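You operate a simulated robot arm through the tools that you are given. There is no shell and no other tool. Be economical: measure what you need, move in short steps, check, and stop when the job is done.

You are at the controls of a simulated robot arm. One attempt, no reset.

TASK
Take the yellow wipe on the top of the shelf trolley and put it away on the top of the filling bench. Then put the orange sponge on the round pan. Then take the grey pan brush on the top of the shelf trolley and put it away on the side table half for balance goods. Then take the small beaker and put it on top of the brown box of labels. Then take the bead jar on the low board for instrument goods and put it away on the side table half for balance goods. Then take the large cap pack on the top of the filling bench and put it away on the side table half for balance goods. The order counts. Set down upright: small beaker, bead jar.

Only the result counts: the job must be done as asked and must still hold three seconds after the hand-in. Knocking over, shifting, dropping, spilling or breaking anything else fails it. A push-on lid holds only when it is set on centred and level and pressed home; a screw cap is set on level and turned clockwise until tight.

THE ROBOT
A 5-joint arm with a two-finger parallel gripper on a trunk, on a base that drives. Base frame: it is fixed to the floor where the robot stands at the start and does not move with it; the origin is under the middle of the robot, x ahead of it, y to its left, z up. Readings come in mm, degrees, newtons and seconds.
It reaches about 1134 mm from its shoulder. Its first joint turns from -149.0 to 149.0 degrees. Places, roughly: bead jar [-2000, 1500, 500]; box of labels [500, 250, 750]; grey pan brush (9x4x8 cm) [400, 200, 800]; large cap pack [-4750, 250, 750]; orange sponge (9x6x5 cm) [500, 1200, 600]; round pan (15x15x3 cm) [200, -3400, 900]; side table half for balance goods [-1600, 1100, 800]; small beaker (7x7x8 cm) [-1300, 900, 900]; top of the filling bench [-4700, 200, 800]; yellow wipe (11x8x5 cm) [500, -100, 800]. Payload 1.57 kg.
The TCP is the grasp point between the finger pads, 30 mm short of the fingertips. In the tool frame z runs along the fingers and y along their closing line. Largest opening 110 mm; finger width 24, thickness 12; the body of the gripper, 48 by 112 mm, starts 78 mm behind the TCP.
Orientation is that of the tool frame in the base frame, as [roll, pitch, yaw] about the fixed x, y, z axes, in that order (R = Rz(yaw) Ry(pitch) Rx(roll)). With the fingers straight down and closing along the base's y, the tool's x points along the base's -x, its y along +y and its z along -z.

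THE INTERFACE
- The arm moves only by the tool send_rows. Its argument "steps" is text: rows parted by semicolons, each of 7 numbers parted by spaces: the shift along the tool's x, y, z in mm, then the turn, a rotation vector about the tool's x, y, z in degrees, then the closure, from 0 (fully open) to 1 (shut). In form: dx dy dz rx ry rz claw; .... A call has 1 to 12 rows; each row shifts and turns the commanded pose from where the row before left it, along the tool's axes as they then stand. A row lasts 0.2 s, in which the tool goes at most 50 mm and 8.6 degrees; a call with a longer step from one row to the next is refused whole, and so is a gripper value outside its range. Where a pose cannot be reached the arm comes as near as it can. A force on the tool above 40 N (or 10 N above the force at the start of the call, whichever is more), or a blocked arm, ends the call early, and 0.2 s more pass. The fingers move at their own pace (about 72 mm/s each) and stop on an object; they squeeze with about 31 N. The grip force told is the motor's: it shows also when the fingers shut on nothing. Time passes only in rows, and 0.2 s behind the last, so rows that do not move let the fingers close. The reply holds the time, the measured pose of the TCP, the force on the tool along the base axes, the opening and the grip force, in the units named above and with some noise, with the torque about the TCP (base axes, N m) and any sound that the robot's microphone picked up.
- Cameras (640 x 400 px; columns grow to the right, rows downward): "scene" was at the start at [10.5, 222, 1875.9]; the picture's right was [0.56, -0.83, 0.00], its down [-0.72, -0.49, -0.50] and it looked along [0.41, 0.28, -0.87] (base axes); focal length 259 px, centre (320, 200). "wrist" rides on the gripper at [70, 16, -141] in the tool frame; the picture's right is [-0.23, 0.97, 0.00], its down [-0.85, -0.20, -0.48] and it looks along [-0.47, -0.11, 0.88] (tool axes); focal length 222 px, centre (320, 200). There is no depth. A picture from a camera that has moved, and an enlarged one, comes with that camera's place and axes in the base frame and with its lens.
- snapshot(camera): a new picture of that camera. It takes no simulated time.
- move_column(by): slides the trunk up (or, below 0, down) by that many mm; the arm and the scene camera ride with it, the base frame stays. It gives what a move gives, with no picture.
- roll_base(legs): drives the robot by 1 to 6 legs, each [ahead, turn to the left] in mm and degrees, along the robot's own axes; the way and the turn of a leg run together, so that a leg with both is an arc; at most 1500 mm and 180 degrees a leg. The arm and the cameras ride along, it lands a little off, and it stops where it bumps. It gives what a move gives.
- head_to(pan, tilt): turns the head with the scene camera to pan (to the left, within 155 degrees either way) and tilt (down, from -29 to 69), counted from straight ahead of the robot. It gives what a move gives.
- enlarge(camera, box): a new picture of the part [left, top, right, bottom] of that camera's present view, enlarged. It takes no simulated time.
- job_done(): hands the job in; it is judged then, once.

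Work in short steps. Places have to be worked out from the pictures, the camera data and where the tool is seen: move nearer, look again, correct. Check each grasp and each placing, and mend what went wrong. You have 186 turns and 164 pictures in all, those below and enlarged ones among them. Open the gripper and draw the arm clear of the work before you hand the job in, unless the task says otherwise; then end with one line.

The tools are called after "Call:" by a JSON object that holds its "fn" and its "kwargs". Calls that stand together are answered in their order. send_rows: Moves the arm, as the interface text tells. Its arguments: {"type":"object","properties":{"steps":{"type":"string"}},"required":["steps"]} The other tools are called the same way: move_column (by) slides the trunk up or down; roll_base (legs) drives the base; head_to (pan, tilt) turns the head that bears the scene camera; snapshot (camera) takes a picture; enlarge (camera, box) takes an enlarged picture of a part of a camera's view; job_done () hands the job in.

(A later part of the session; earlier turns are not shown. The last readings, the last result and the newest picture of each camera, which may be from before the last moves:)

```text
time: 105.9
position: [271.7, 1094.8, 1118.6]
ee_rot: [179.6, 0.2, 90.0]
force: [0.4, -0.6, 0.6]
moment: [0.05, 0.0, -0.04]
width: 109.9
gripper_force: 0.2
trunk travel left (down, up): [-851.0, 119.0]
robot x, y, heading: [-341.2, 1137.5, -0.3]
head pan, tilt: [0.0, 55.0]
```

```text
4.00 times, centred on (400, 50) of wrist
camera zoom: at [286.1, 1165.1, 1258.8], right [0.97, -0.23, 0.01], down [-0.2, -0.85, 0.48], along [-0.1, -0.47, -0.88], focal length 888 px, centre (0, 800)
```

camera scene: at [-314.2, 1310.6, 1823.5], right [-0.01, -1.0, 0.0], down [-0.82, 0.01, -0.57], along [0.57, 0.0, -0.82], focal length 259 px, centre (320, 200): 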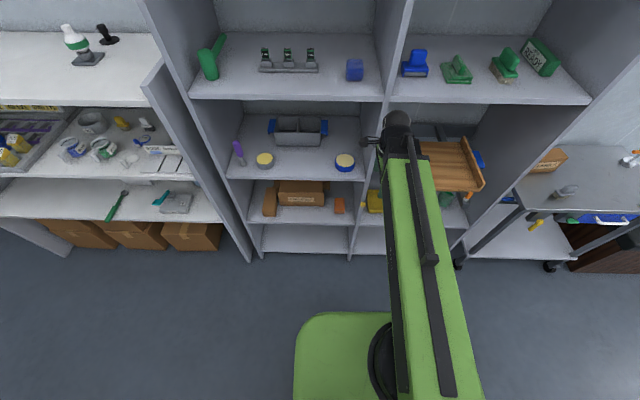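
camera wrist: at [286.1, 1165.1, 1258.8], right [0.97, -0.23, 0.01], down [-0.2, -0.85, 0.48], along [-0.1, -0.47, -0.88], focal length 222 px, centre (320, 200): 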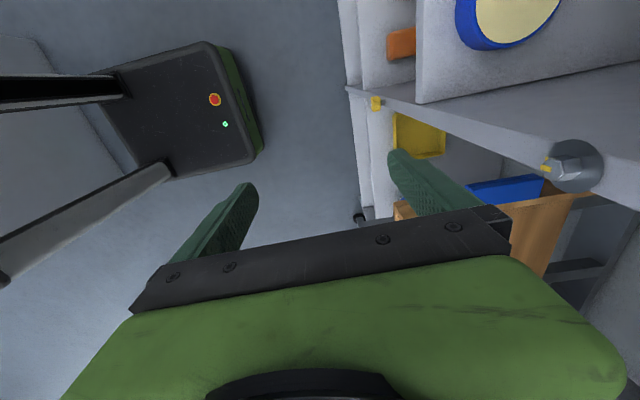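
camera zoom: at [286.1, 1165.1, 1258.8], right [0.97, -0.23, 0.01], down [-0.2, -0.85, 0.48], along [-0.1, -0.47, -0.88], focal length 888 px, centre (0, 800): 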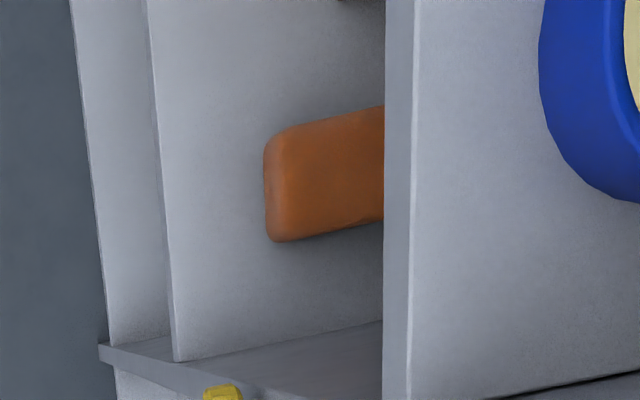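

The sponge is a 9 (x) × 6 (y) × 5 cm block at about [497, 1198, 617]. I turn the tool to close along y, tilt it 45° forward and lower the trunk.

Call:
{"fn": "send_rows", "kwargs": {"steps": "0 0 0 0 0 8.5 0;0 0 0 0 0 8.5 0;0 0 0 0 0 8.5 0;0 0 0 0 0 8.5 0;0 0 0 0 0 8.5 0;0 0 0 0 0 8.5 0;0 0 0 0 0 8.5 0;0 0 0 0 0 8.5 0;0 0 0 0 0 8.5 0;0 0 0 0 0 8.5 0;0 0 0 0 0 5 0"}}

Call:
{"fn": "send_rows", "kwargs": {"steps": "0 0 0 0 8 0 0;0 0 0 0 8 0 0;0 0 0 0 8 0 0;0 0 0 0 8 0 0;0 0 0 0 8 0 0;0 0 0 0 5 0 0"}}

Call:
{"fn": "move_column", "kwargs": {"by": -400}}

Call:
{"fn": "snapshot", "kwargs": {"camera": "wrist"}}

Call:
{"fn": "snapshot", "kwargs": {"camera": "scene"}}

```text
time: 108.3
position: [271.8, 1094.0, 1117.6]
ee_rot: [179.9, -0.5, 2.7]
force: [-0.5, 0.4, -0.3]
moment: [-0.03, 0.01, 0.01]
width: 109.9
gripper_force: 0.0
trunk travel left (down, up): [-851.0, 119.0]
robot x, y, heading: [-348.1, 1145.0, -0.7]
head pan, tilt: [0.0, 55.0]
```

```text
time: 109.7
position: [394.2, 1061.9, 1189.4]
ee_rot: [179.9, -45.4, 0.1]
force: [-0.9, -0.5, 1.0]
moment: [0.03, -0.05, 0.01]
width: 110.0
gripper_force: 0.2
out of reach, approached as far as the arm can: row 1, 2, 3, 4, 5, 6
trunk travel left (down, up): [-851.0, 119.0]
robot x, y, heading: [-343.1, 1138.5, -0.2]
head pan, tilt: [0.0, 55.0]
```

```text
time: 111.8
position: [391.8, 1061.9, 975.2]
ee_rot: [-179.4, -46.0, -0.6]
force: [-17.2, -0.2, 8.8]
moment: [0.67, 0.26, 0.83]
width: 110.1
gripper_force: 0.0
trunk travel left (down, up): [-634.0, 336.0]
robot x, y, heading: [-345.8, 1144.4, -0.5]
head pan, tilt: [0.0, 55.0]
stopped: the force on the tool passed its limit at 170 N (the readings are from after the stop); the commanded pose is now the measured one
```

```text
124 pictures are left
camera wrist: at [338.7, 1045.8, 1121.9], right [-0.16, -0.97, -0.17], down [-0.94, 0.2, -0.28], along [0.31, 0.11, -0.94], focal length 222 px, centre (320, 200)
```

wrist: 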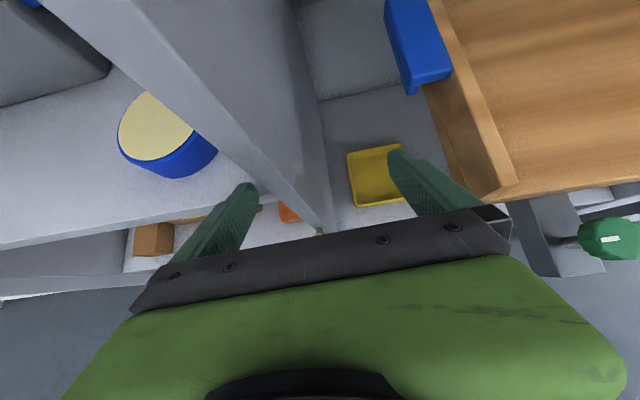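

```text
123 pictures are left
camera scene: at [-317.5, 1310.7, 1605.8], right [-0.01, -1.0, 0.0], down [-0.82, 0.01, -0.58], along [0.58, 0.0, -0.82], focal length 259 px, centre (320, 200)
```

scene: 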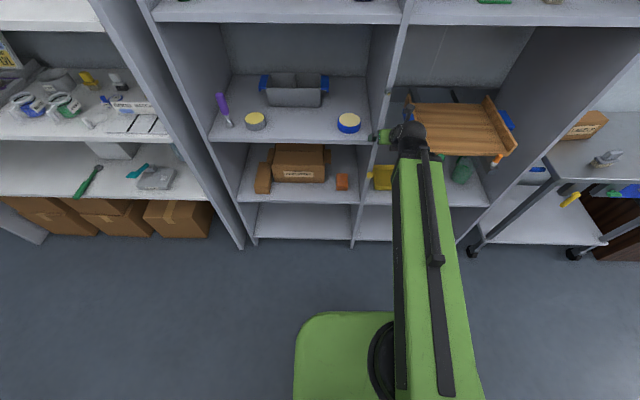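

Tilting pushed the TCP outward and it touched the middle shelf. I raise slightly, back the base away and then lower.

Call:
{"fn": "move_column", "kwargs": {"by": 40}}

Call:
{"fn": "roll_base", "kwargs": {"legs": [[-250, 0]]}}

Call:
{"fn": "move_column", "kwargs": {"by": -290}}

Call:
{"fn": "send_rows", "kwargs": {"steps": "0 -45 0 0 0 0 0;0 -45 0 0 0 0 0;0 -45 0 0 0 0 0"}}

Call:
{"fn": "snapshot", "kwargs": {"camera": "wrist"}}

Call:
{"fn": "snapshot", "kwargs": {"camera": "scene"}}

```text
time: 112.7
position: [396.6, 1061.1, 1012.9]
ee_rot: [-179.5, -45.9, -0.6]
force: [0.3, -0.4, 0.7]
moment: [0.02, -0.02, -0.01]
width: 110.1
gripper_force: 0.0
trunk travel left (down, up): [-674.0, 296.0]
robot x, y, heading: [-341.3, 1141.6, -0.5]
head pan, tilt: [0.0, 55.0]
```

```text
time: 114.5
position: [149.5, 1065.8, 1014.3]
ee_rot: [-179.4, -46.0, -0.3]
force: [0.6, 0.7, -0.5]
moment: [-0.01, -0.03, 0.02]
width: 110.1
gripper_force: 0.1
trunk travel left (down, up): [-674.0, 296.0]
robot x, y, heading: [-593.4, 1142.1, -0.2]
head pan, tilt: [0.0, 55.0]
```

```text
time: 117.4
position: [148.9, 1066.8, 723.6]
ee_rot: [-179.4, -46.0, -0.3]
force: [-0.6, 0.0, 0.7]
moment: [0.07, 0.01, 0.04]
width: 110.1
gripper_force: 0.2
trunk travel left (down, up): [-384.0, 586.0]
robot x, y, heading: [-590.0, 1140.6, -0.1]
head pan, tilt: [0.0, 55.0]
```

```text
time: 118.2
position: [154.5, 1127.7, 724.4]
ee_rot: [-178.7, -46.2, 1.5]
force: [0.1, -0.3, -0.2]
moment: [0.02, 0.01, 0.0]
width: 110.0
gripper_force: 0.0
out of reach, approached as far as the arm can: row 1, 2, 3
trunk travel left (down, up): [-384.0, 586.0]
robot x, y, heading: [-591.2, 1142.3, -0.1]
head pan, tilt: [0.0, 55.0]
```

```text
122 pictures are left
camera wrist: at [101.4, 1107.9, 871.4], right [-0.11, -0.98, -0.18], down [-0.95, 0.16, -0.28], along [0.31, 0.14, -0.94], focal length 222 px, centre (320, 200)
```

wrist: 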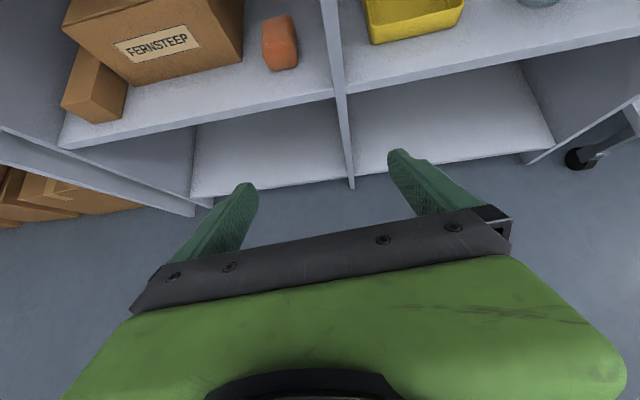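

```text
121 pictures are left
camera scene: at [-562.5, 1313.2, 1356.1], right [0.0, -1.0, 0.0], down [-0.82, 0.0, -0.57], along [0.57, 0.0, -0.82], focal length 259 px, centre (320, 200)
```

scene: 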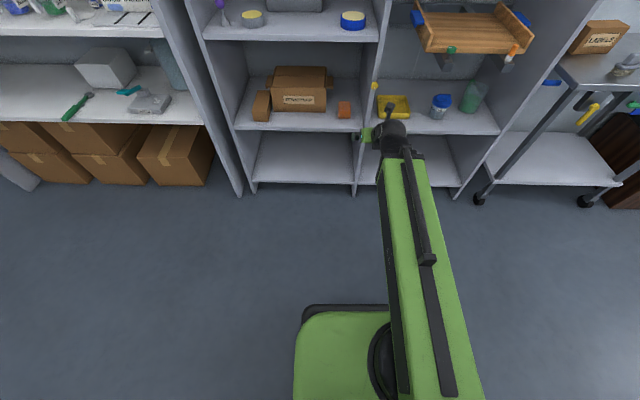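

Sponge estimated near [490, 1190, 617]. I move forward and left at this height, staying short of the shelf front.

Call:
{"fn": "send_rows", "kwargs": {"steps": "27 -13 28 0 0 0 0;27 -13 28 0 0 0 0;27 -13 28 0 0 0 0;27 -13 28 0 0 0 0;27 -13 28 0 0 0 0"}}

Call:
{"fn": "snapshot", "kwargs": {"camera": "wrist"}}

```text
time: 119.4
position: [341.9, 1100.9, 724.9]
ee_rot: [-179.1, -46.2, 0.7]
force: [0.3, 0.1, 0.2]
moment: [0.04, 0.0, 0.01]
width: 110.0
gripper_force: 0.0
out of reach, approached as far as the arm can: row 1, 2, 3, 4, 5
trunk travel left (down, up): [-384.0, 586.0]
robot x, y, heading: [-588.8, 1144.0, -0.2]
head pan, tilt: [0.0, 55.0]
```

```text
120 pictures are left
camera wrist: at [288.8, 1083.4, 871.3], right [-0.13, -0.98, -0.17], down [-0.94, 0.18, -0.28], along [0.31, 0.13, -0.94], focal length 222 px, centre (320, 200)
```

wrist: 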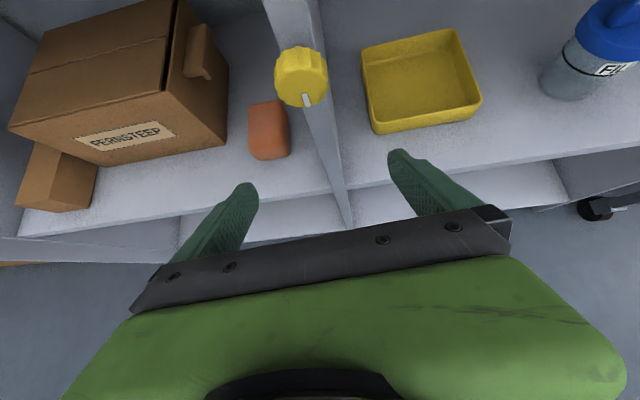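

The tilted tool must point along its own azimuth, so I shift the base sideways about 88 mm instead, using a back–turn–ahead–turn move.

Call:
{"fn": "roll_base", "kwargs": {"legs": [[-240, 0], [0, 20], [255, 0], [0, -20]]}}

Call:
{"fn": "snapshot", "kwargs": {"camera": "wrist"}}

```text
time: 120.8
position: [255.0, 1092.0, 724.2]
ee_rot: [-179.0, -46.2, 0.4]
force: [-0.5, 0.0, 1.9]
moment: [0.0, 0.0, 0.0]
width: 110.0
gripper_force: 0.0
trunk travel left (down, up): [-384.0, 586.0]
robot x, y, heading: [-676.6, 1140.5, -2.1]
head pan, tilt: [0.0, 55.0]
stopped in leg 1: the robot was blocked; the commanded pose is now the measured one
```

```text
119 pictures are left
camera wrist: at [201.1, 1074.6, 871.5], right [-0.14, -0.97, -0.18], down [-0.94, 0.18, -0.28], along [0.31, 0.13, -0.94], focal length 222 px, centre (320, 200)
```

wrist: 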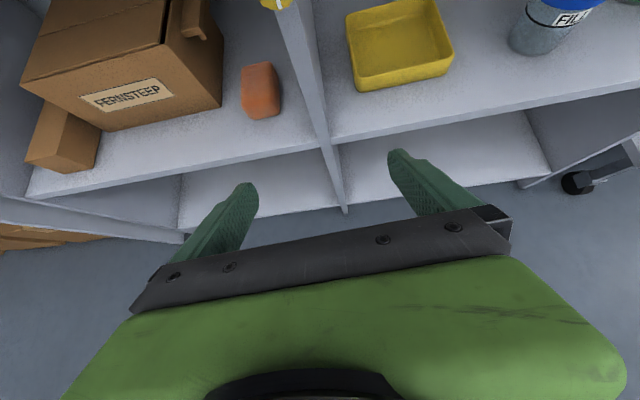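

The base bumped something behind, the side table. I check that nothing there got disturbed.

Call:
{"fn": "roll_base", "kwargs": {"legs": [[40, 0]]}}

Call:
{"fn": "head_to", "kwargs": {"pan": 150, "tilt": 50}}

Call:
{"fn": "snapshot", "kwargs": {"camera": "scene"}}

```text
time: 121.7
position: [294.8, 1091.2, 723.6]
ee_rot: [-179.0, -46.2, 0.4]
force: [-0.2, 0.0, -0.1]
moment: [-0.01, 0.04, 0.0]
width: 110.0
gripper_force: 0.1
trunk travel left (down, up): [-384.0, 586.0]
robot x, y, heading: [-634.7, 1138.3, -1.9]
head pan, tilt: [0.0, 55.0]
```

```text
time: 124.0
position: [295.6, 1092.1, 724.1]
ee_rot: [-179.1, -46.2, 0.5]
force: [0.1, -0.1, 0.3]
moment: [-0.02, 0.01, 0.02]
width: 109.8
gripper_force: 0.0
trunk travel left (down, up): [-384.0, 586.0]
robot x, y, heading: [-635.5, 1134.7, -2.4]
head pan, tilt: [150.0, 50.0]
```

```text
118 pictures are left
camera scene: at [-740.2, 1351.4, 1362.7], right [0.53, 0.85, 0.0], down [0.65, -0.41, -0.64], along [-0.54, 0.34, -0.77], focal length 259 px, centre (320, 200)
```

scene: 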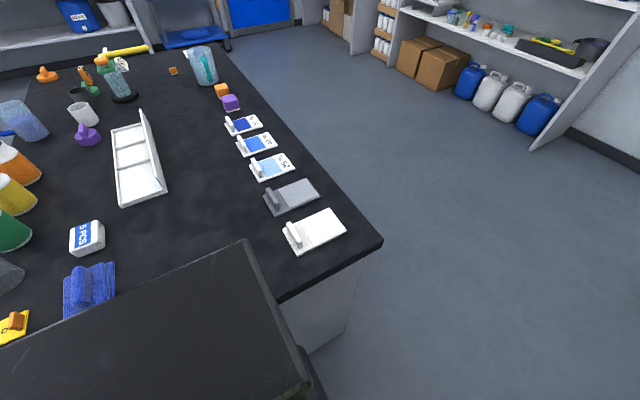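

Nothing disturbed, and a smaller "5 PCS" pack confirms that the 10-piece pack is the large one. I retract the arm and shift the base sideways going forward.

Call:
{"fn": "send_rows", "kwargs": {"steps": "-27 0 -28 0 0 0 0;-27 0 -28 0 0 0 0;-27 0 -28 0 0 0 0;-27 0 -28 0 0 0 0;-25 0 -26 0 0 0 0"}}

Call:
{"fn": "roll_base", "kwargs": {"legs": [[0, 27], [220, 0], [0, -25]]}}

Call:
{"fn": "snapshot", "kwargs": {"camera": "wrist"}}

```text
time: 125.2
position: [105.1, 1087.9, 724.7]
ee_rot: [-179.0, -46.1, 0.4]
force: [-0.3, 0.6, 0.4]
moment: [0.0, 0.02, 0.01]
width: 110.2
gripper_force: 0.0
trunk travel left (down, up): [-384.0, 586.0]
robot x, y, heading: [-637.5, 1135.0, -2.0]
head pan, tilt: [150.0, 50.0]
```

```text
time: 127.2
position: [76.4, 1449.1, 723.9]
ee_rot: [-179.1, -46.1, 27.9]
force: [-0.6, -0.7, 0.4]
moment: [0.03, -0.01, 0.03]
width: 109.9
gripper_force: 0.0
trunk travel left (down, up): [-384.0, 586.0]
robot x, y, heading: [-602.9, 1148.0, 19.5]
head pan, tilt: [150.0, 50.0]
stopped in leg 2: the robot was blocked; the commanded pose is now the measured one
```

```text
117 pictures are left
camera wrist: at [37.2, 1408.3, 871.3], right [0.33, -0.93, -0.17], down [-0.92, -0.27, -0.28], along [0.22, 0.25, -0.94], focal length 222 px, centre (320, 200)
```

wrist: 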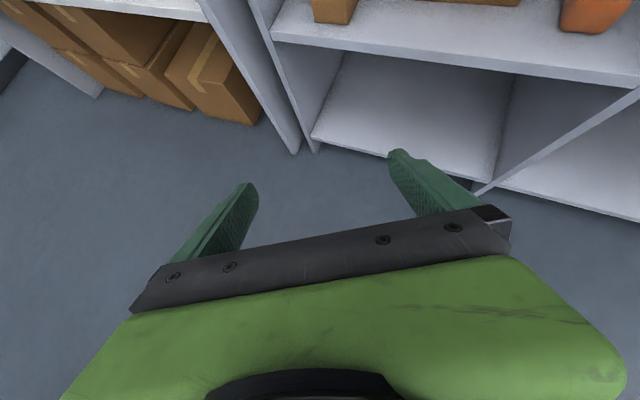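

Call:
{"fn": "snapshot", "kwargs": {"camera": "scene"}}

Call:
{"fn": "head_to", "kwargs": {"pan": 0, "tilt": 65}}

Call:
{"fn": "snapshot", "kwargs": {"camera": "scene"}}

```text
116 pictures are left
camera scene: at [-781.3, 1310.0, 1362.6], right [0.18, 0.98, 0.0], down [0.75, -0.14, -0.64], along [-0.63, 0.12, -0.77], focal length 259 px, centre (320, 200)
```

scene: 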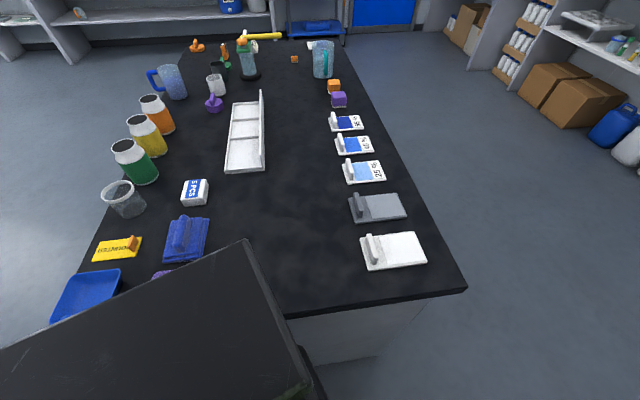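

```text
time: 129.6
position: [76.5, 1447.6, 724.4]
ee_rot: [-179.1, -46.0, 27.9]
force: [-0.1, 0.8, 0.1]
moment: [0.01, 0.01, 0.0]
width: 110.1
gripper_force: 0.1
trunk travel left (down, up): [-384.0, 586.0]
robot x, y, heading: [-607.2, 1151.2, 19.6]
head pan, tilt: [0.0, 65.0]
```

```text
115 pictures are left
camera scene: at [-648.2, 1316.3, 1344.5], right [0.34, -0.94, 0.0], down [-0.85, -0.3, -0.42], along [0.4, 0.14, -0.91], focal length 259 px, centre (320, 200)
```

scene: 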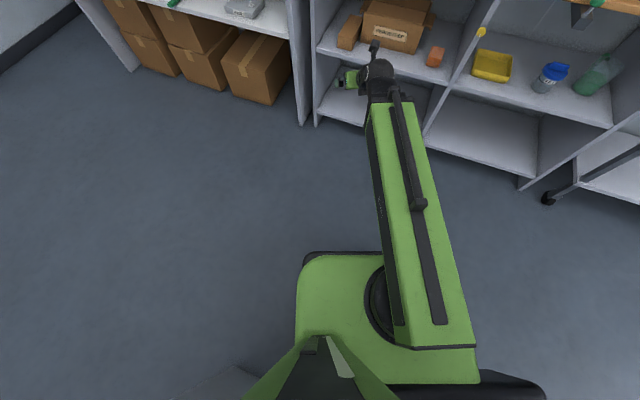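

The base likely still grazes the table at its rear. I drive forward away from it.

Call:
{"fn": "roll_base", "kwargs": {"legs": [[120, 0]]}}

```text
time: 130.8
position: [190.7, 1488.3, 724.4]
ee_rot: [-179.1, -46.1, 27.8]
force: [-0.9, 0.2, -0.1]
moment: [0.0, 0.01, 0.02]
width: 110.1
gripper_force: 0.1
trunk travel left (down, up): [-384.0, 586.0]
robot x, y, heading: [-489.0, 1190.6, 19.5]
head pan, tilt: [0.0, 65.0]
```

Now I turn so the tool's azimuth points at the sponge.

Call:
{"fn": "roll_base", "kwargs": {"legs": [[0, -24.5]]}}

Call:
{"fn": "send_rows", "kwargs": {"steps": "25 0 26 0 0 0 0;25 0 26 0 0 0 0;25 0 26 0 0 0 0"}}

Call:
{"fn": "snapshot", "kwargs": {"camera": "wrist"}}

Call:
{"fn": "snapshot", "kwargs": {"camera": "scene"}}

```text
time: 132.5
position: [252.8, 1175.5, 724.7]
ee_rot: [-179.0, -46.1, 3.0]
force: [0.7, 1.0, -0.2]
moment: [0.01, 0.03, -0.01]
width: 110.0
gripper_force: 0.1
trunk travel left (down, up): [-384.0, 586.0]
robot x, y, heading: [-492.2, 1176.8, -4.9]
head pan, tilt: [0.0, 65.0]
```

```text
time: 133.3
position: [361.4, 1177.9, 723.4]
ee_rot: [-179.0, -46.2, 3.5]
force: [-0.4, 0.2, -0.8]
moment: [0.0, -0.04, -0.02]
width: 109.9
gripper_force: 0.0
out of reach, approached as far as the arm can: row 2
trunk travel left (down, up): [-384.0, 586.0]
robot x, y, heading: [-492.7, 1179.5, -5.0]
head pan, tilt: [0.0, 65.0]
```

```text
114 pictures are left
camera wrist: at [308.0, 1157.0, 871.4], right [-0.08, -0.98, -0.18], down [-0.95, 0.13, -0.28], along [0.3, 0.14, -0.94], focal length 222 px, centre (320, 200)
```

wrist: 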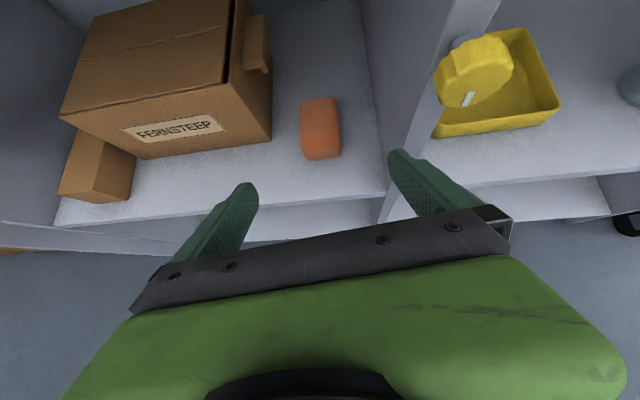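

```text
113 pictures are left
camera scene: at [-462.2, 1346.6, 1344.5], right [-0.08, -1.0, 0.0], down [-0.9, 0.08, -0.42], along [0.42, -0.04, -0.91], focal length 259 px, centre (320, 200)
```

scene: 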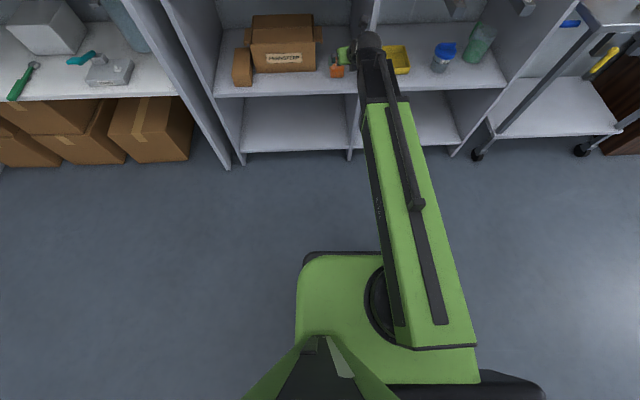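

The sponge lies on the tool's plane (column 320). I advance horizontally over it with the claw at about 88 mm and check.

Call:
{"fn": "send_rows", "kwargs": {"steps": "28 0 30 0 0 0 0.2;28 0 30 0 0 0 0.2;28 0 30 0 0 0 0.2"}}

Call:
{"fn": "move_column", "kwargs": {"by": -40}}

Call:
{"fn": "snapshot", "kwargs": {"camera": "wrist"}}

```text
time: 134.1
position: [485.7, 1179.8, 723.8]
ee_rot: [-178.9, -46.1, 3.7]
force: [-0.3, 0.3, 0.7]
moment: [0.0, -0.01, 0.01]
width: 87.7
gripper_force: 0.1
out of reach, approached as far as the arm can: row 1, 3
trunk travel left (down, up): [-384.0, 586.0]
robot x, y, heading: [-493.2, 1179.4, -4.7]
head pan, tilt: [0.0, 65.0]
```

```text
time: 134.9
position: [483.7, 1180.4, 683.9]
ee_rot: [-178.9, -46.2, 3.7]
force: [-1.0, -0.4, 0.0]
moment: [-0.01, -0.03, 0.0]
width: 88.0
gripper_force: 0.1
trunk travel left (down, up): [-344.0, 626.0]
robot x, y, heading: [-493.0, 1175.9, -4.7]
head pan, tilt: [0.0, 65.0]
```

```text
112 pictures are left
camera wrist: at [431.9, 1158.5, 831.4], right [-0.08, -0.98, -0.18], down [-0.95, 0.13, -0.28], along [0.3, 0.15, -0.94], focal length 222 px, centre (320, 200)
```

wrist: 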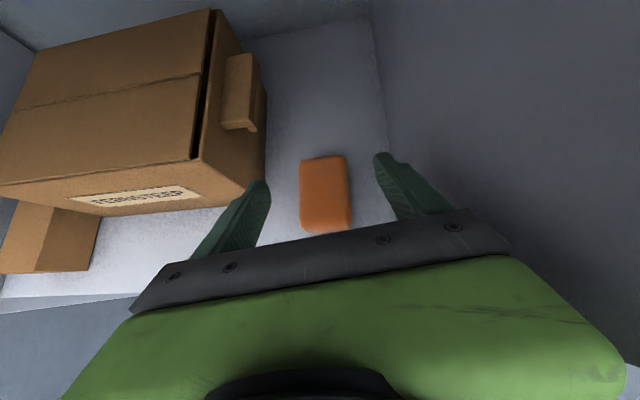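

The sponge centre comes out near [507, 1186, 620]. I go forward 20 mm, down to z ≈ 628, and close.

Call:
{"fn": "send_rows", "kwargs": {"steps": "14 -3 14 0 0 0 0.2"}}

Call:
{"fn": "move_column", "kwargs": {"by": -55}}

Call:
{"fn": "send_rows", "kwargs": {"steps": "0 0 0 0 0 0 1;0 0 0 0 0 0 1;0 0 0 0 0 0 1;0 0 0 0 0 0 1"}}

Call:
{"fn": "snapshot", "kwargs": {"camera": "wrist"}}

```text
time: 135.3
position: [504.2, 1183.3, 684.9]
ee_rot: [-178.7, -46.2, 3.9]
force: [1.0, -0.2, -0.7]
moment: [-0.02, -0.01, 0.03]
width: 87.9
gripper_force: 0.0
trunk travel left (down, up): [-344.0, 626.0]
robot x, y, heading: [-492.0, 1174.9, -5.0]
head pan, tilt: [0.0, 65.0]
```

```text
time: 136.3
position: [502.9, 1183.1, 628.5]
ee_rot: [-178.8, -46.2, 3.8]
force: [-0.7, -0.1, -0.4]
moment: [0.02, 0.01, 0.0]
width: 88.1
gripper_force: 0.0
trunk travel left (down, up): [-289.0, 681.0]
robot x, y, heading: [-492.4, 1178.4, -4.8]
head pan, tilt: [0.0, 65.0]
```

```text
time: 137.3
position: [502.7, 1184.1, 629.6]
ee_rot: [-178.8, -46.1, 4.0]
force: [-0.2, -0.6, 1.0]
moment: [-0.02, 0.02, -0.01]
width: 0.2
gripper_force: 21.8
trunk travel left (down, up): [-289.0, 681.0]
robot x, y, heading: [-492.7, 1175.3, -4.7]
head pan, tilt: [0.0, 65.0]
```

```text
111 pictures are left
camera wrist: at [450.7, 1161.9, 776.5], right [-0.08, -0.98, -0.18], down [-0.95, 0.13, -0.28], along [0.3, 0.15, -0.94], focal length 222 px, centre (320, 200)
```

wrist: 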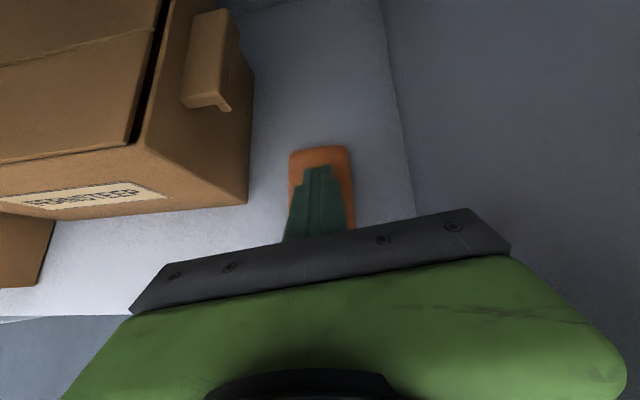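

The fingers closed above the sponge. Its apparent size puts its top near z 583 and the shelf near 535, so I reopen and go 58 mm lower.

Call:
{"fn": "send_rows", "kwargs": {"steps": "6 -4 6 0 0 0 0.2;0 0 0 0 0 0 0.2;0 0 0 0 0 0 0.2;0 0 0 0 0 0 0.2"}}

Call:
{"fn": "move_column", "kwargs": {"by": -35}}

Call:
{"fn": "snapshot", "kwargs": {"camera": "wrist"}}

```text
time: 138.3
position: [510.7, 1187.8, 630.3]
ee_rot: [-178.8, -46.3, 4.2]
force: [-0.7, -0.1, 0.1]
moment: [0.0, 0.01, -0.01]
width: 88.1
gripper_force: 0.2
trunk travel left (down, up): [-289.0, 681.0]
robot x, y, heading: [-488.5, 1177.1, -4.9]
head pan, tilt: [0.0, 65.0]
```

```text
time: 139.1
position: [510.6, 1186.7, 594.9]
ee_rot: [-178.8, -46.3, 4.2]
force: [-0.7, 0.4, -0.5]
moment: [-0.02, -0.02, 0.03]
width: 88.0
gripper_force: 0.0
trunk travel left (down, up): [-254.0, 716.0]
robot x, y, heading: [-488.2, 1176.2, -4.5]
head pan, tilt: [0.0, 65.0]
```

```text
110 pictures are left
camera wrist: at [458.2, 1165.7, 741.5], right [-0.07, -0.98, -0.18], down [-0.95, 0.12, -0.28], along [0.3, 0.15, -0.94], focal length 222 px, centre (320, 200)
```

wrist: 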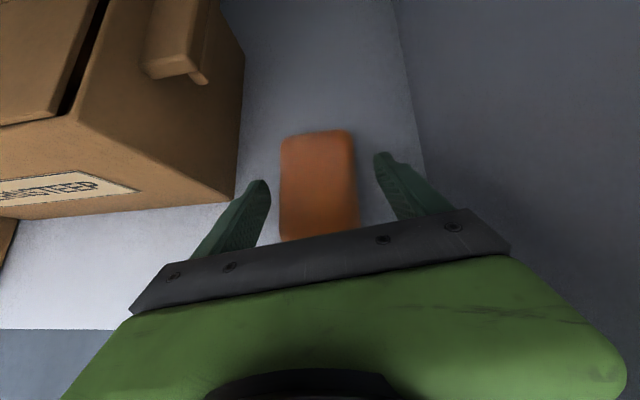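

Call:
{"fn": "move_column", "kwargs": {"by": -20}}

Call:
{"fn": "send_rows", "kwargs": {"steps": "3 0 3 0 0 0 1;0 0 0 0 0 0 1;0 0 0 0 0 0 1;0 0 0 0 0 0 1"}}

Call:
{"fn": "snapshot", "kwargs": {"camera": "wrist"}}

```text
time: 139.8
position: [510.0, 1188.0, 579.5]
ee_rot: [-179.0, -46.7, 4.3]
force: [7.3, 0.7, 37.5]
moment: [-1.67, -0.88, 0.28]
width: 87.8
gripper_force: 0.1
trunk travel left (down, up): [-234.0, 736.0]
robot x, y, heading: [-493.2, 1177.2, -4.9]
head pan, tilt: [0.0, 65.0]
```

```text
time: 140.2
position: [513.1, 1178.2, 578.6]
ee_rot: [-179.7, -46.9, 4.2]
force: [-11.2, -21.7, 37.7]
moment: [-1.9, -0.32, -0.72]
width: 59.7
gripper_force: 19.8
trunk travel left (down, up): [-234.0, 736.0]
robot x, y, heading: [-490.4, 1181.5, -4.8]
head pan, tilt: [0.0, 65.0]
stopped in row 2: the force on the tool passed its limit at 64 N (the readings are from after the stop); the commanded pose is now the measured one
```

```text
109 pictures are left
camera wrist: at [458.3, 1158.2, 726.2], right [-0.08, -0.98, -0.17], down [-0.95, 0.13, -0.29], along [0.31, 0.14, -0.94], focal length 222 px, centre (320, 200)
```

wrist: 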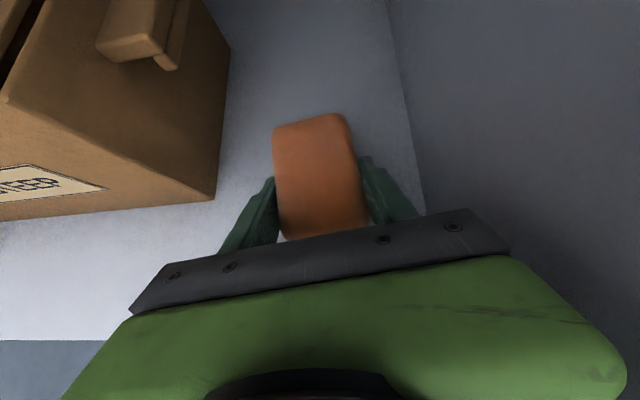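

The sponge is gripped at 60 mm. I finish closing and lift a little to check it.

Call:
{"fn": "send_rows", "kwargs": {"steps": "0 0 0 0 0 0 1;0 0 0 0 0 0 1"}}

Call:
{"fn": "move_column", "kwargs": {"by": 100}}

Call:
{"fn": "snapshot", "kwargs": {"camera": "wrist"}}

```text
time: 140.8
position: [512.3, 1180.2, 580.1]
ee_rot: [-179.4, -46.7, 4.2]
force: [-4.8, -25.8, 39.8]
moment: [-2.01, -0.52, -0.58]
width: 59.5
gripper_force: 31.0
trunk travel left (down, up): [-234.0, 736.0]
robot x, y, heading: [-489.8, 1176.6, -4.6]
head pan, tilt: [0.0, 65.0]
```

```text
time: 142.1
position: [514.7, 1183.5, 674.4]
ee_rot: [-179.2, -46.2, 4.1]
force: [-0.5, 0.2, 0.0]
moment: [0.01, -0.01, 0.0]
width: 59.0
gripper_force: 30.7
trunk travel left (down, up): [-334.0, 636.0]
robot x, y, heading: [-492.5, 1178.1, -4.9]
head pan, tilt: [0.0, 65.0]
```

```text
108 pictures are left
camera wrist: at [461.2, 1161.6, 821.4], right [-0.08, -0.98, -0.17], down [-0.95, 0.12, -0.28], along [0.3, 0.14, -0.94], focal length 222 px, centre (320, 200)
```

wrist: 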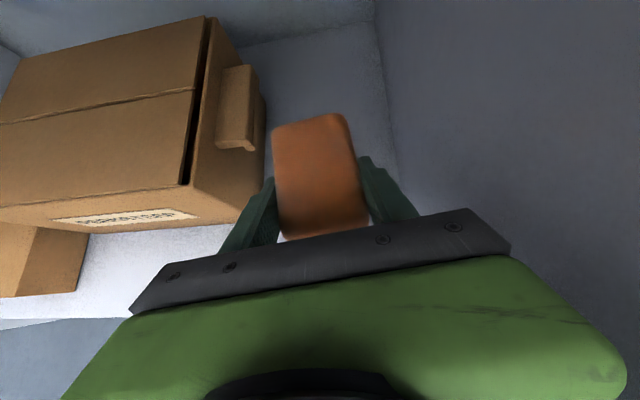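

The sponge is held. I withdraw from the shelf, raise, and head toward the pan.

Call:
{"fn": "send_rows", "kwargs": {"steps": "-28 0 -29 0 0 0 1;-28 0 -29 0 0 0 1;-28 0 -29 0 0 0 1;-28 0 -29 0 0 0 1;-28 0 -29 0 0 0 1;-28 0 -29 0 0 0 1"}}

Call:
{"fn": "move_column", "kwargs": {"by": 420}}

Call:
{"fn": "roll_base", "kwargs": {"legs": [[60, 0], [0, -85], [1500, 0], [700, 0]]}}

Call:
{"fn": "head_to", "kwargs": {"pan": 0, "tilt": 30}}

Call:
{"fn": "snapshot", "kwargs": {"camera": "scene"}}

```text
time: 143.5
position: [272.6, 1161.7, 673.6]
ee_rot: [-179.2, -46.1, 4.1]
force: [0.8, -0.5, -0.8]
moment: [0.02, 0.0, -0.01]
width: 59.0
gripper_force: 30.6
trunk travel left (down, up): [-334.0, 636.0]
robot x, y, heading: [-493.7, 1173.7, -4.7]
head pan, tilt: [0.0, 65.0]
```

```text
refused: 420 is not a number from -400 to 400
```

```text
time: 158.6
position: [-374.4, -1776.7, 674.1]
ee_rot: [-179.2, -46.1, -80.3]
force: [-0.4, -0.1, -1.2]
moment: [-0.02, 0.0, 0.0]
width: 59.4
gripper_force: 31.0
trunk travel left (down, up): [-334.0, 636.0]
robot x, y, heading: [-431.2, -1013.8, -89.1]
head pan, tilt: [0.0, 65.0]
```

```text
time: 159.6
position: [-374.8, -1776.4, 674.5]
ee_rot: [-179.3, -46.1, -80.4]
force: [0.1, -0.8, -1.6]
moment: [0.0, 0.03, -0.02]
width: 59.4
gripper_force: 31.2
trunk travel left (down, up): [-334.0, 636.0]
robot x, y, heading: [-432.5, -1012.6, -89.1]
head pan, tilt: [0.0, 30.0]
```

```text
107 pictures are left
camera scene: at [-261.2, -1055.3, 1342.1], right [-1.0, -0.01, 0.0], down [-0.01, 0.5, -0.87], along [0.01, -0.87, -0.5], focal length 259 px, centre (320, 200)
```

scene: 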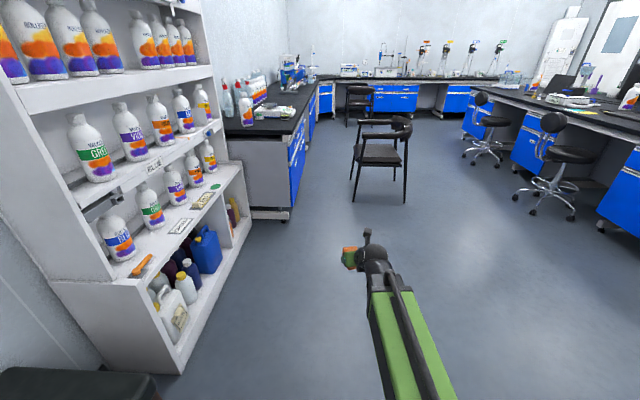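

The bench end is at about y -3190 and a chair stands to the right. I raise the trunk and approach from the north end.

Call:
{"fn": "move_column", "kwargs": {"by": 380}}

Call:
{"fn": "roll_base", "kwargs": {"legs": [[0, 13], [1150, 0]]}}

Call:
{"fn": "head_to", "kwargs": {"pan": 10, "tilt": 35}}

Call:
{"fn": "snapshot", "kwargs": {"camera": "scene"}}

```text
time: 163.2
position: [-374.7, -1776.4, 1053.3]
ee_rot: [-179.2, -46.1, -80.3]
force: [0.1, -0.1, -0.7]
moment: [0.01, 0.01, 0.0]
width: 59.5
gripper_force: 30.8
trunk travel left (down, up): [-714.0, 256.0]
robot x, y, heading: [-428.2, -1011.8, -89.2]
head pan, tilt: [0.0, 30.0]
```

```text
time: 169.9
position: [96.6, -2856.0, 1053.4]
ee_rot: [-179.3, -46.2, -66.1]
force: [-0.4, 0.3, -0.7]
moment: [0.03, 0.0, -0.01]
width: 59.2
gripper_force: 30.9
trunk travel left (down, up): [-714.0, 256.0]
robot x, y, heading: [-147.7, -2126.2, -74.9]
head pan, tilt: [0.0, 30.0]
```

```text
time: 170.6
position: [97.3, -2855.5, 1054.3]
ee_rot: [-179.2, -46.1, -66.0]
force: [0.1, 0.5, -1.0]
moment: [0.06, -0.01, 0.0]
width: 59.1
gripper_force: 30.9
trunk travel left (down, up): [-714.0, 256.0]
robot x, y, heading: [-146.8, -2132.3, -74.7]
head pan, tilt: [10.0, 35.0]
```

```text
106 pictures are left
camera scene: at [42.7, -2121.0, 1714.4], right [-0.91, -0.42, 0.0], down [-0.24, 0.52, -0.82], along [0.35, -0.74, -0.57], focal length 259 px, centre (320, 200)
```

scene: 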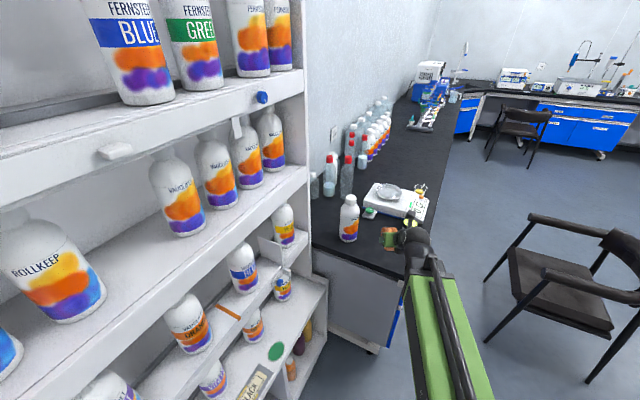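

Call:
{"fn": "enlarge", "kwargs": {"camera": "scene", "box": [310, 140, 470, 280]}}

```text
2.86 times, centred on (390, 210) of scene
camera zoom: at [42.7, -2121.0, 1714.4], right [-0.91, -0.42, 0.0], down [-0.24, 0.52, -0.82], along [0.35, -0.74, -0.57], focal length 739 px, centre (120, 171)
```

zoom: 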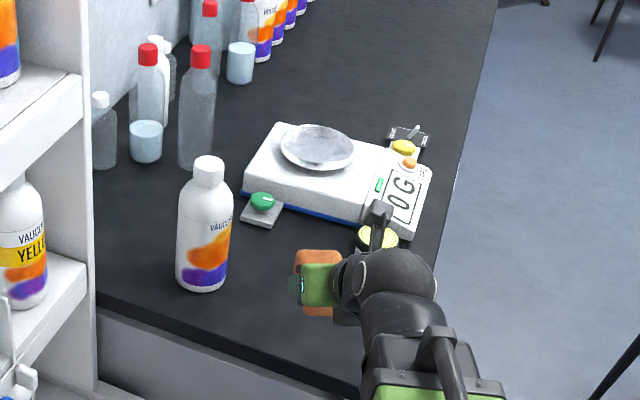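

The pan is a dish on the balance near [204, -3387]. I turn slightly and drive 350 mm closer.

Call:
{"fn": "roll_base", "kwargs": {"legs": [[0, -3], [330, 0]]}}

Call:
{"fn": "head_to", "kwargs": {"pan": 10, "tilt": 50}}

Call:
{"fn": "snapshot", "kwargs": {"camera": "scene"}}

Call:
{"fn": "snapshot", "kwargs": {"camera": "wrist"}}

```text
time: 173.2
position: [126.5, -3195.6, 1053.4]
ee_rot: [-179.2, -46.1, -69.3]
force: [-0.5, -0.3, -0.4]
moment: [0.0, 0.01, 0.0]
width: 59.2
gripper_force: 30.9
trunk travel left (down, up): [-714.0, 256.0]
robot x, y, heading: [-78.2, -2457.5, -77.9]
head pan, tilt: [10.0, 35.0]
```

```text
time: 174.0
position: [125.8, -3194.2, 1054.5]
ee_rot: [-179.2, -46.1, -69.3]
force: [0.9, 0.0, -0.3]
moment: [0.03, 0.01, 0.02]
width: 59.3
gripper_force: 30.8
trunk travel left (down, up): [-714.0, 256.0]
robot x, y, heading: [-72.7, -2452.9, -78.1]
head pan, tilt: [10.0, 50.0]
```

```text
104 pictures are left
camera scene: at [110.5, -2447.0, 1692.7], right [-0.93, -0.37, 0.0], down [-0.29, 0.71, -0.64], along [0.24, -0.6, -0.77], focal length 259 px, centre (320, 200)
```

scene: 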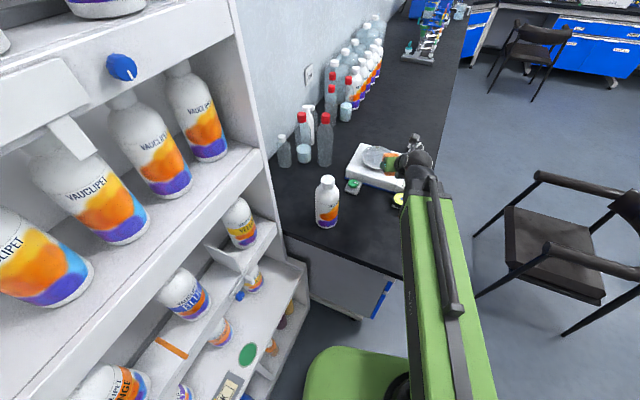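

```text
103 pictures are left
camera wrist: at [89.5, -3149.6, 1201.3], right [-0.96, -0.21, -0.17], down [-0.15, 0.95, -0.28], along [0.22, -0.25, -0.94], focal length 222 px, centre (320, 200)
```

wrist: 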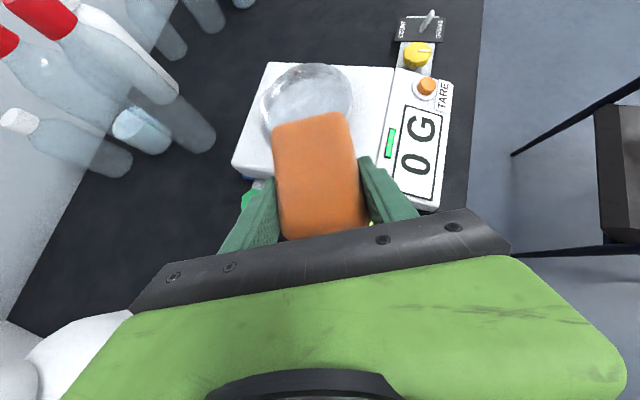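

The dish rim is at about [212, -3397, 911]. I extend over it at this height, then check the alignment.

Call:
{"fn": "send_rows", "kwargs": {"steps": "30 -3 31 0.1 0 -0.1 1;30 -3 31 0.1 0 -0.1 1;30 -3 31 0.1 0 -0.1 1;30 -3 31 0.1 0 -0.1 1;28 -2 29 0.1 0 -0.1 1"}}

Call:
{"fn": "move_column", "kwargs": {"by": -70}}

Call:
{"fn": "snapshot", "kwargs": {"camera": "wrist"}}

Call:
{"fn": "enlarge", "kwargs": {"camera": "scene", "box": [310, 90, 470, 230]}}

```text
time: 175.2
position: [214.8, -3387.3, 1054.2]
ee_rot: [-179.2, -46.2, -68.5]
force: [0.5, -0.6, -0.2]
moment: [0.01, -0.02, 0.01]
width: 59.1
gripper_force: 31.2
trunk travel left (down, up): [-714.0, 256.0]
robot x, y, heading: [-77.1, -2452.0, -77.9]
head pan, tilt: [10.0, 50.0]
```

```text
time: 176.3
position: [213.1, -3385.4, 984.7]
ee_rot: [-179.2, -46.2, -68.5]
force: [-1.1, 0.3, -0.2]
moment: [0.01, -0.02, -0.03]
width: 59.4
gripper_force: 31.6
trunk travel left (down, up): [-644.0, 326.0]
robot x, y, heading: [-74.2, -2454.3, -78.0]
head pan, tilt: [10.0, 50.0]
```

```text
102 pictures are left
camera wrist: at [177.7, -3341.7, 1131.4], right [-0.96, -0.22, -0.17], down [-0.16, 0.94, -0.28], along [0.23, -0.24, -0.94], focal length 222 px, centre (320, 200)
```

wrist: 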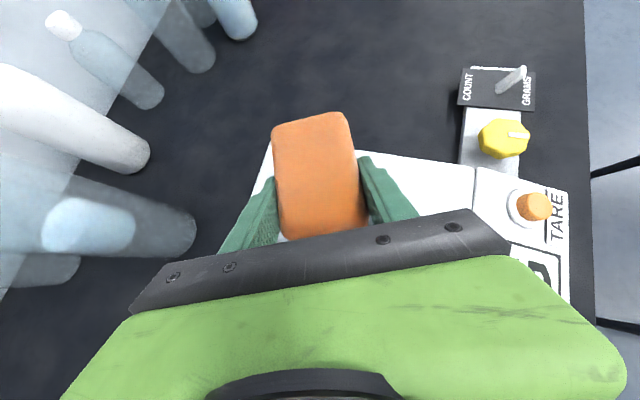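

```text
2.86 times, centred on (390, 160) of scene
camera zoom: at [110.5, -2447.0, 1622.7], right [-0.93, -0.37, 0.0], down [-0.29, 0.71, -0.64], along [0.24, -0.6, -0.77], focal length 739 px, centre (120, 314)
```

zoom: 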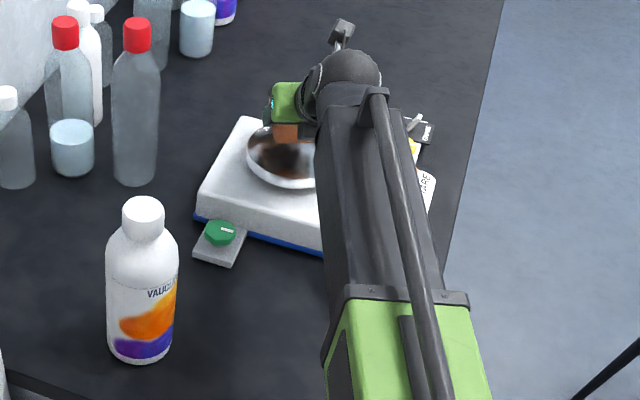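

Dish centre ≈ [203, -3395] from the scene view, so the offset is about 10 mm. I correct 8 mm to the right and lower further.

Call:
{"fn": "send_rows", "kwargs": {"steps": "0 8 0 -0.3 0 0.3 1"}}

Call:
{"fn": "move_column", "kwargs": {"by": -45}}

Call:
{"fn": "enlarge", "kwargs": {"camera": "scene", "box": [340, 90, 440, 190]}}

Call:
{"fn": "snapshot", "kwargs": {"camera": "wrist"}}

```text
time: 176.7
position: [206.9, -3388.8, 984.4]
ee_rot: [-179.2, -46.2, -68.9]
force: [0.1, 0.7, -0.1]
moment: [0.01, 0.04, -0.01]
width: 59.5
gripper_force: 31.4
trunk travel left (down, up): [-644.0, 326.0]
robot x, y, heading: [-74.8, -2456.6, -78.1]
head pan, tilt: [10.0, 50.0]
```

```text
time: 177.2
position: [205.9, -3387.5, 969.4]
ee_rot: [-179.5, -47.5, -68.7]
force: [-3.9, 17.0, 31.4]
moment: [-0.77, 0.72, -0.62]
width: 59.6
gripper_force: 31.1
trunk travel left (down, up): [-621.0, 349.0]
robot x, y, heading: [-72.0, -2454.1, -78.4]
head pan, tilt: [10.0, 50.0]
stopped: the force on the tool passed its limit at 64 N (the readings are from after the stop); the commanded pose is now the measured one
```

```text
4.00 times, centred on (390, 140) of scene
camera zoom: at [108.7, -2440.4, 1600.0], right [-0.93, -0.37, 0.0], down [-0.29, 0.71, -0.65], along [0.24, -0.6, -0.76], focal length 1035 px, centre (40, 440)
```

zoom: 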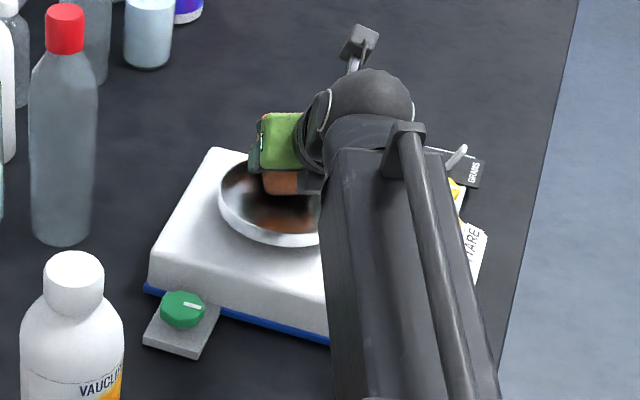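

```text
99 pictures are left
camera wrist: at [169.2, -3339.7, 1115.0], right [-0.96, -0.22, -0.17], down [-0.16, 0.94, -0.31], along [0.23, -0.27, -0.94], focal length 222 px, centre (320, 200)
```

wrist: 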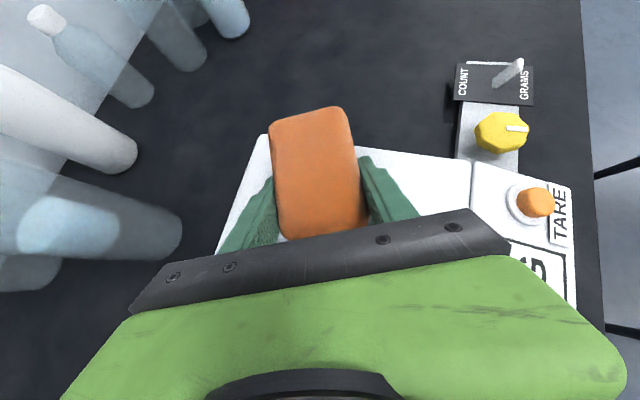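

Contact came early; the sponge's far end sits about 14 mm too far forward and touches the dish wall. I raise, move back 13 mm, and lower again.

Call:
{"fn": "move_column", "kwargs": {"by": 25}}

Call:
{"fn": "send_rows", "kwargs": {"steps": "-9 2 -9 0 -1.2 0 1"}}

Call:
{"fn": "move_column", "kwargs": {"by": -20}}

Call:
{"fn": "enlarge", "kwargs": {"camera": "scene", "box": [340, 90, 440, 190]}}

```text
time: 178.0
position: [207.1, -3391.5, 988.0]
ee_rot: [-179.5, -47.1, -68.8]
force: [-0.1, 0.0, -0.6]
moment: [0.02, 0.0, 0.02]
width: 59.0
gripper_force: 31.3
trunk travel left (down, up): [-646.0, 324.0]
robot x, y, heading: [-76.8, -2455.9, -78.4]
head pan, tilt: [10.0, 50.0]
```

```text
time: 178.4
position: [200.6, -3380.9, 984.9]
ee_rot: [-179.6, -45.9, -68.7]
force: [0.3, -0.3, -0.3]
moment: [0.02, 0.03, 0.01]
width: 59.2
gripper_force: 31.2
trunk travel left (down, up): [-646.0, 324.0]
robot x, y, heading: [-75.3, -2455.3, -77.8]
head pan, tilt: [10.0, 50.0]
```

```text
time: 179.0
position: [198.8, -3379.6, 968.0]
ee_rot: [-179.6, -46.2, -68.7]
force: [0.7, -6.0, 22.6]
moment: [-1.18, 0.29, 0.1]
width: 59.8
gripper_force: 31.1
trunk travel left (down, up): [-626.0, 344.0]
robot x, y, heading: [-73.2, -2453.3, -77.9]
head pan, tilt: [10.0, 50.0]
```

```text
4.00 times, centred on (390, 140) of scene
camera zoom: at [109.8, -2444.5, 1605.1], right [-0.93, -0.37, 0.0], down [-0.29, 0.71, -0.64], along [0.24, -0.6, -0.76], focal length 1035 px, centre (40, 440)
```

zoom: 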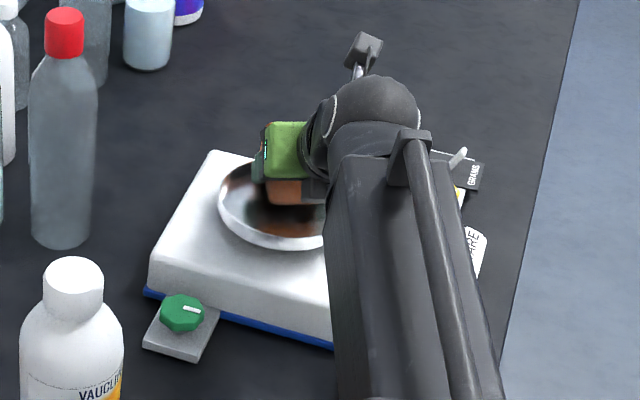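

Light, even contact inside the dish. I release, opening only to 80 mm, then rise.

Call:
{"fn": "send_rows", "kwargs": {"steps": "0 0 0 0 0 0 0.27;0 0 0 0 0 0 0.27;0 0 0 0 0 0 0.27"}}

Call:
{"fn": "move_column", "kwargs": {"by": 120}}

Call:
{"fn": "snapshot", "kwargs": {"camera": "wrist"}}

```text
time: 179.8
position: [201.0, -3378.5, 967.2]
ee_rot: [-179.4, -45.9, -68.7]
force: [7.1, 14.8, -2.8]
moment: [0.4, -0.19, -0.32]
width: 70.3
gripper_force: 0.0
trunk travel left (down, up): [-626.0, 344.0]
robot x, y, heading: [-77.4, -2456.7, -78.0]
head pan, tilt: [10.0, 50.0]
```

```text
time: 181.3
position: [200.7, -3382.0, 1085.8]
ee_rot: [-179.4, -45.9, -68.7]
force: [-0.3, -0.3, -0.2]
moment: [-0.01, 0.0, 0.01]
width: 80.5
gripper_force: 0.0
trunk travel left (down, up): [-746.0, 224.0]
robot x, y, heading: [-75.1, -2456.1, -77.9]
head pan, tilt: [10.0, 50.0]
```

```text
97 pictures are left
camera wrist: at [164.7, -3336.2, 1232.8], right [-0.96, -0.21, -0.17], down [-0.16, 0.95, -0.28], along [0.22, -0.24, -0.95], focal length 222 px, centre (320, 200)
```

wrist: 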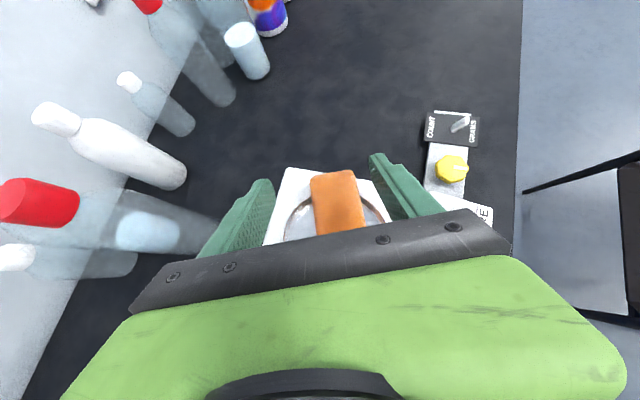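

The sponge is on the pan. I retract the arm and verify.

Call:
{"fn": "send_rows", "kwargs": {"steps": "-30 0 -31 0 0 0 0.2;-30 0 -31 0 0 0 0;-30 0 -31 0 0 0 0;-30 0 -31 0 0 0 0"}}

Call:
{"fn": "snapshot", "kwargs": {"camera": "wrist"}}

```text
time: 182.3
position: [137.5, -3219.3, 1086.2]
ee_rot: [-179.5, -46.0, -68.7]
force: [0.2, 0.6, -0.9]
moment: [-0.01, 0.0, 0.0]
width: 109.9
gripper_force: 0.0
trunk travel left (down, up): [-746.0, 224.0]
robot x, y, heading: [-74.3, -2454.7, -78.0]
head pan, tilt: [10.0, 50.0]
```

```text
96 pictures are left
camera wrist: at [100.6, -3175.1, 1233.4], right [-0.96, -0.21, -0.17], down [-0.16, 0.95, -0.28], along [0.22, -0.24, -0.94], focal length 222 px, centre (320, 200)
```

wrist: 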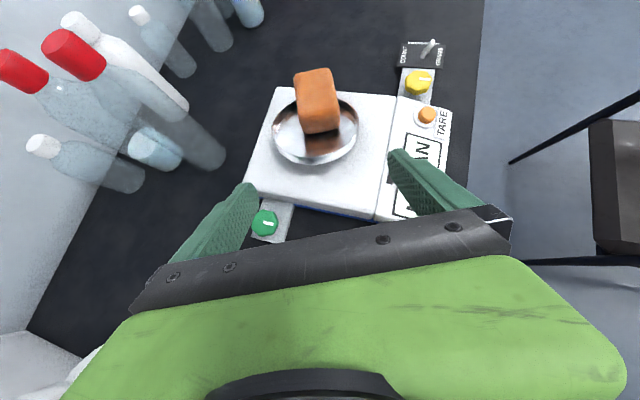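

Call:
{"fn": "enlarge", "kwargs": {"camera": "wrist", "box": [240, 50, 400, 200]}}

Call:
{"fn": "enlarge", "kwargs": {"camera": "scene", "box": [340, 110, 440, 210]}}

```text
2.67 times, centred on (320, 125) of wrist
camera zoom: at [100.6, -3175.1, 1233.4], right [-0.96, -0.21, -0.17], down [-0.16, 0.95, -0.28], along [0.22, -0.24, -0.94], focal length 592 px, centre (320, 400)
```

zoom: 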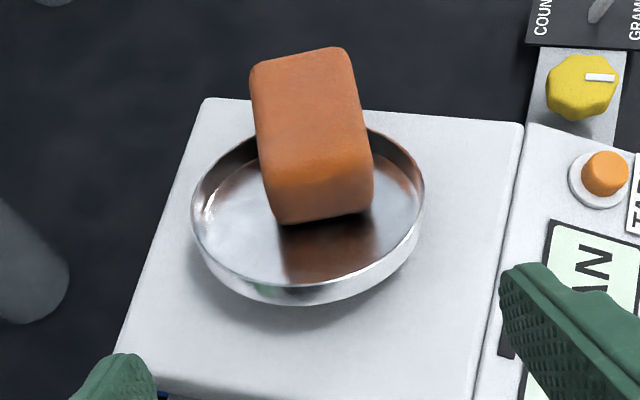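

```text
4.00 times, centred on (390, 160) of scene
camera zoom: at [110.3, -2446.4, 1724.7], right [-0.93, -0.37, 0.0], down [-0.29, 0.71, -0.64], along [0.24, -0.6, -0.77], focal length 1035 px, centre (40, 360)
```

zoom: 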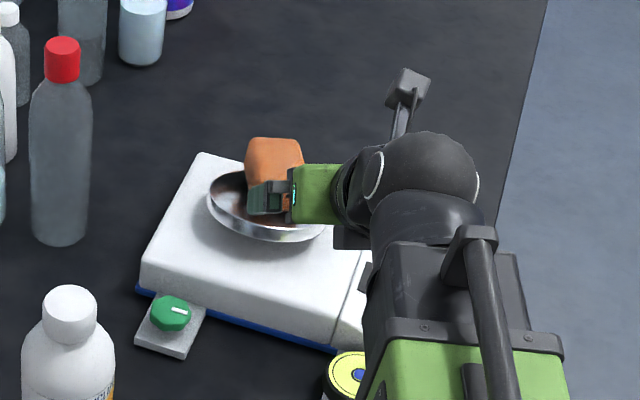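

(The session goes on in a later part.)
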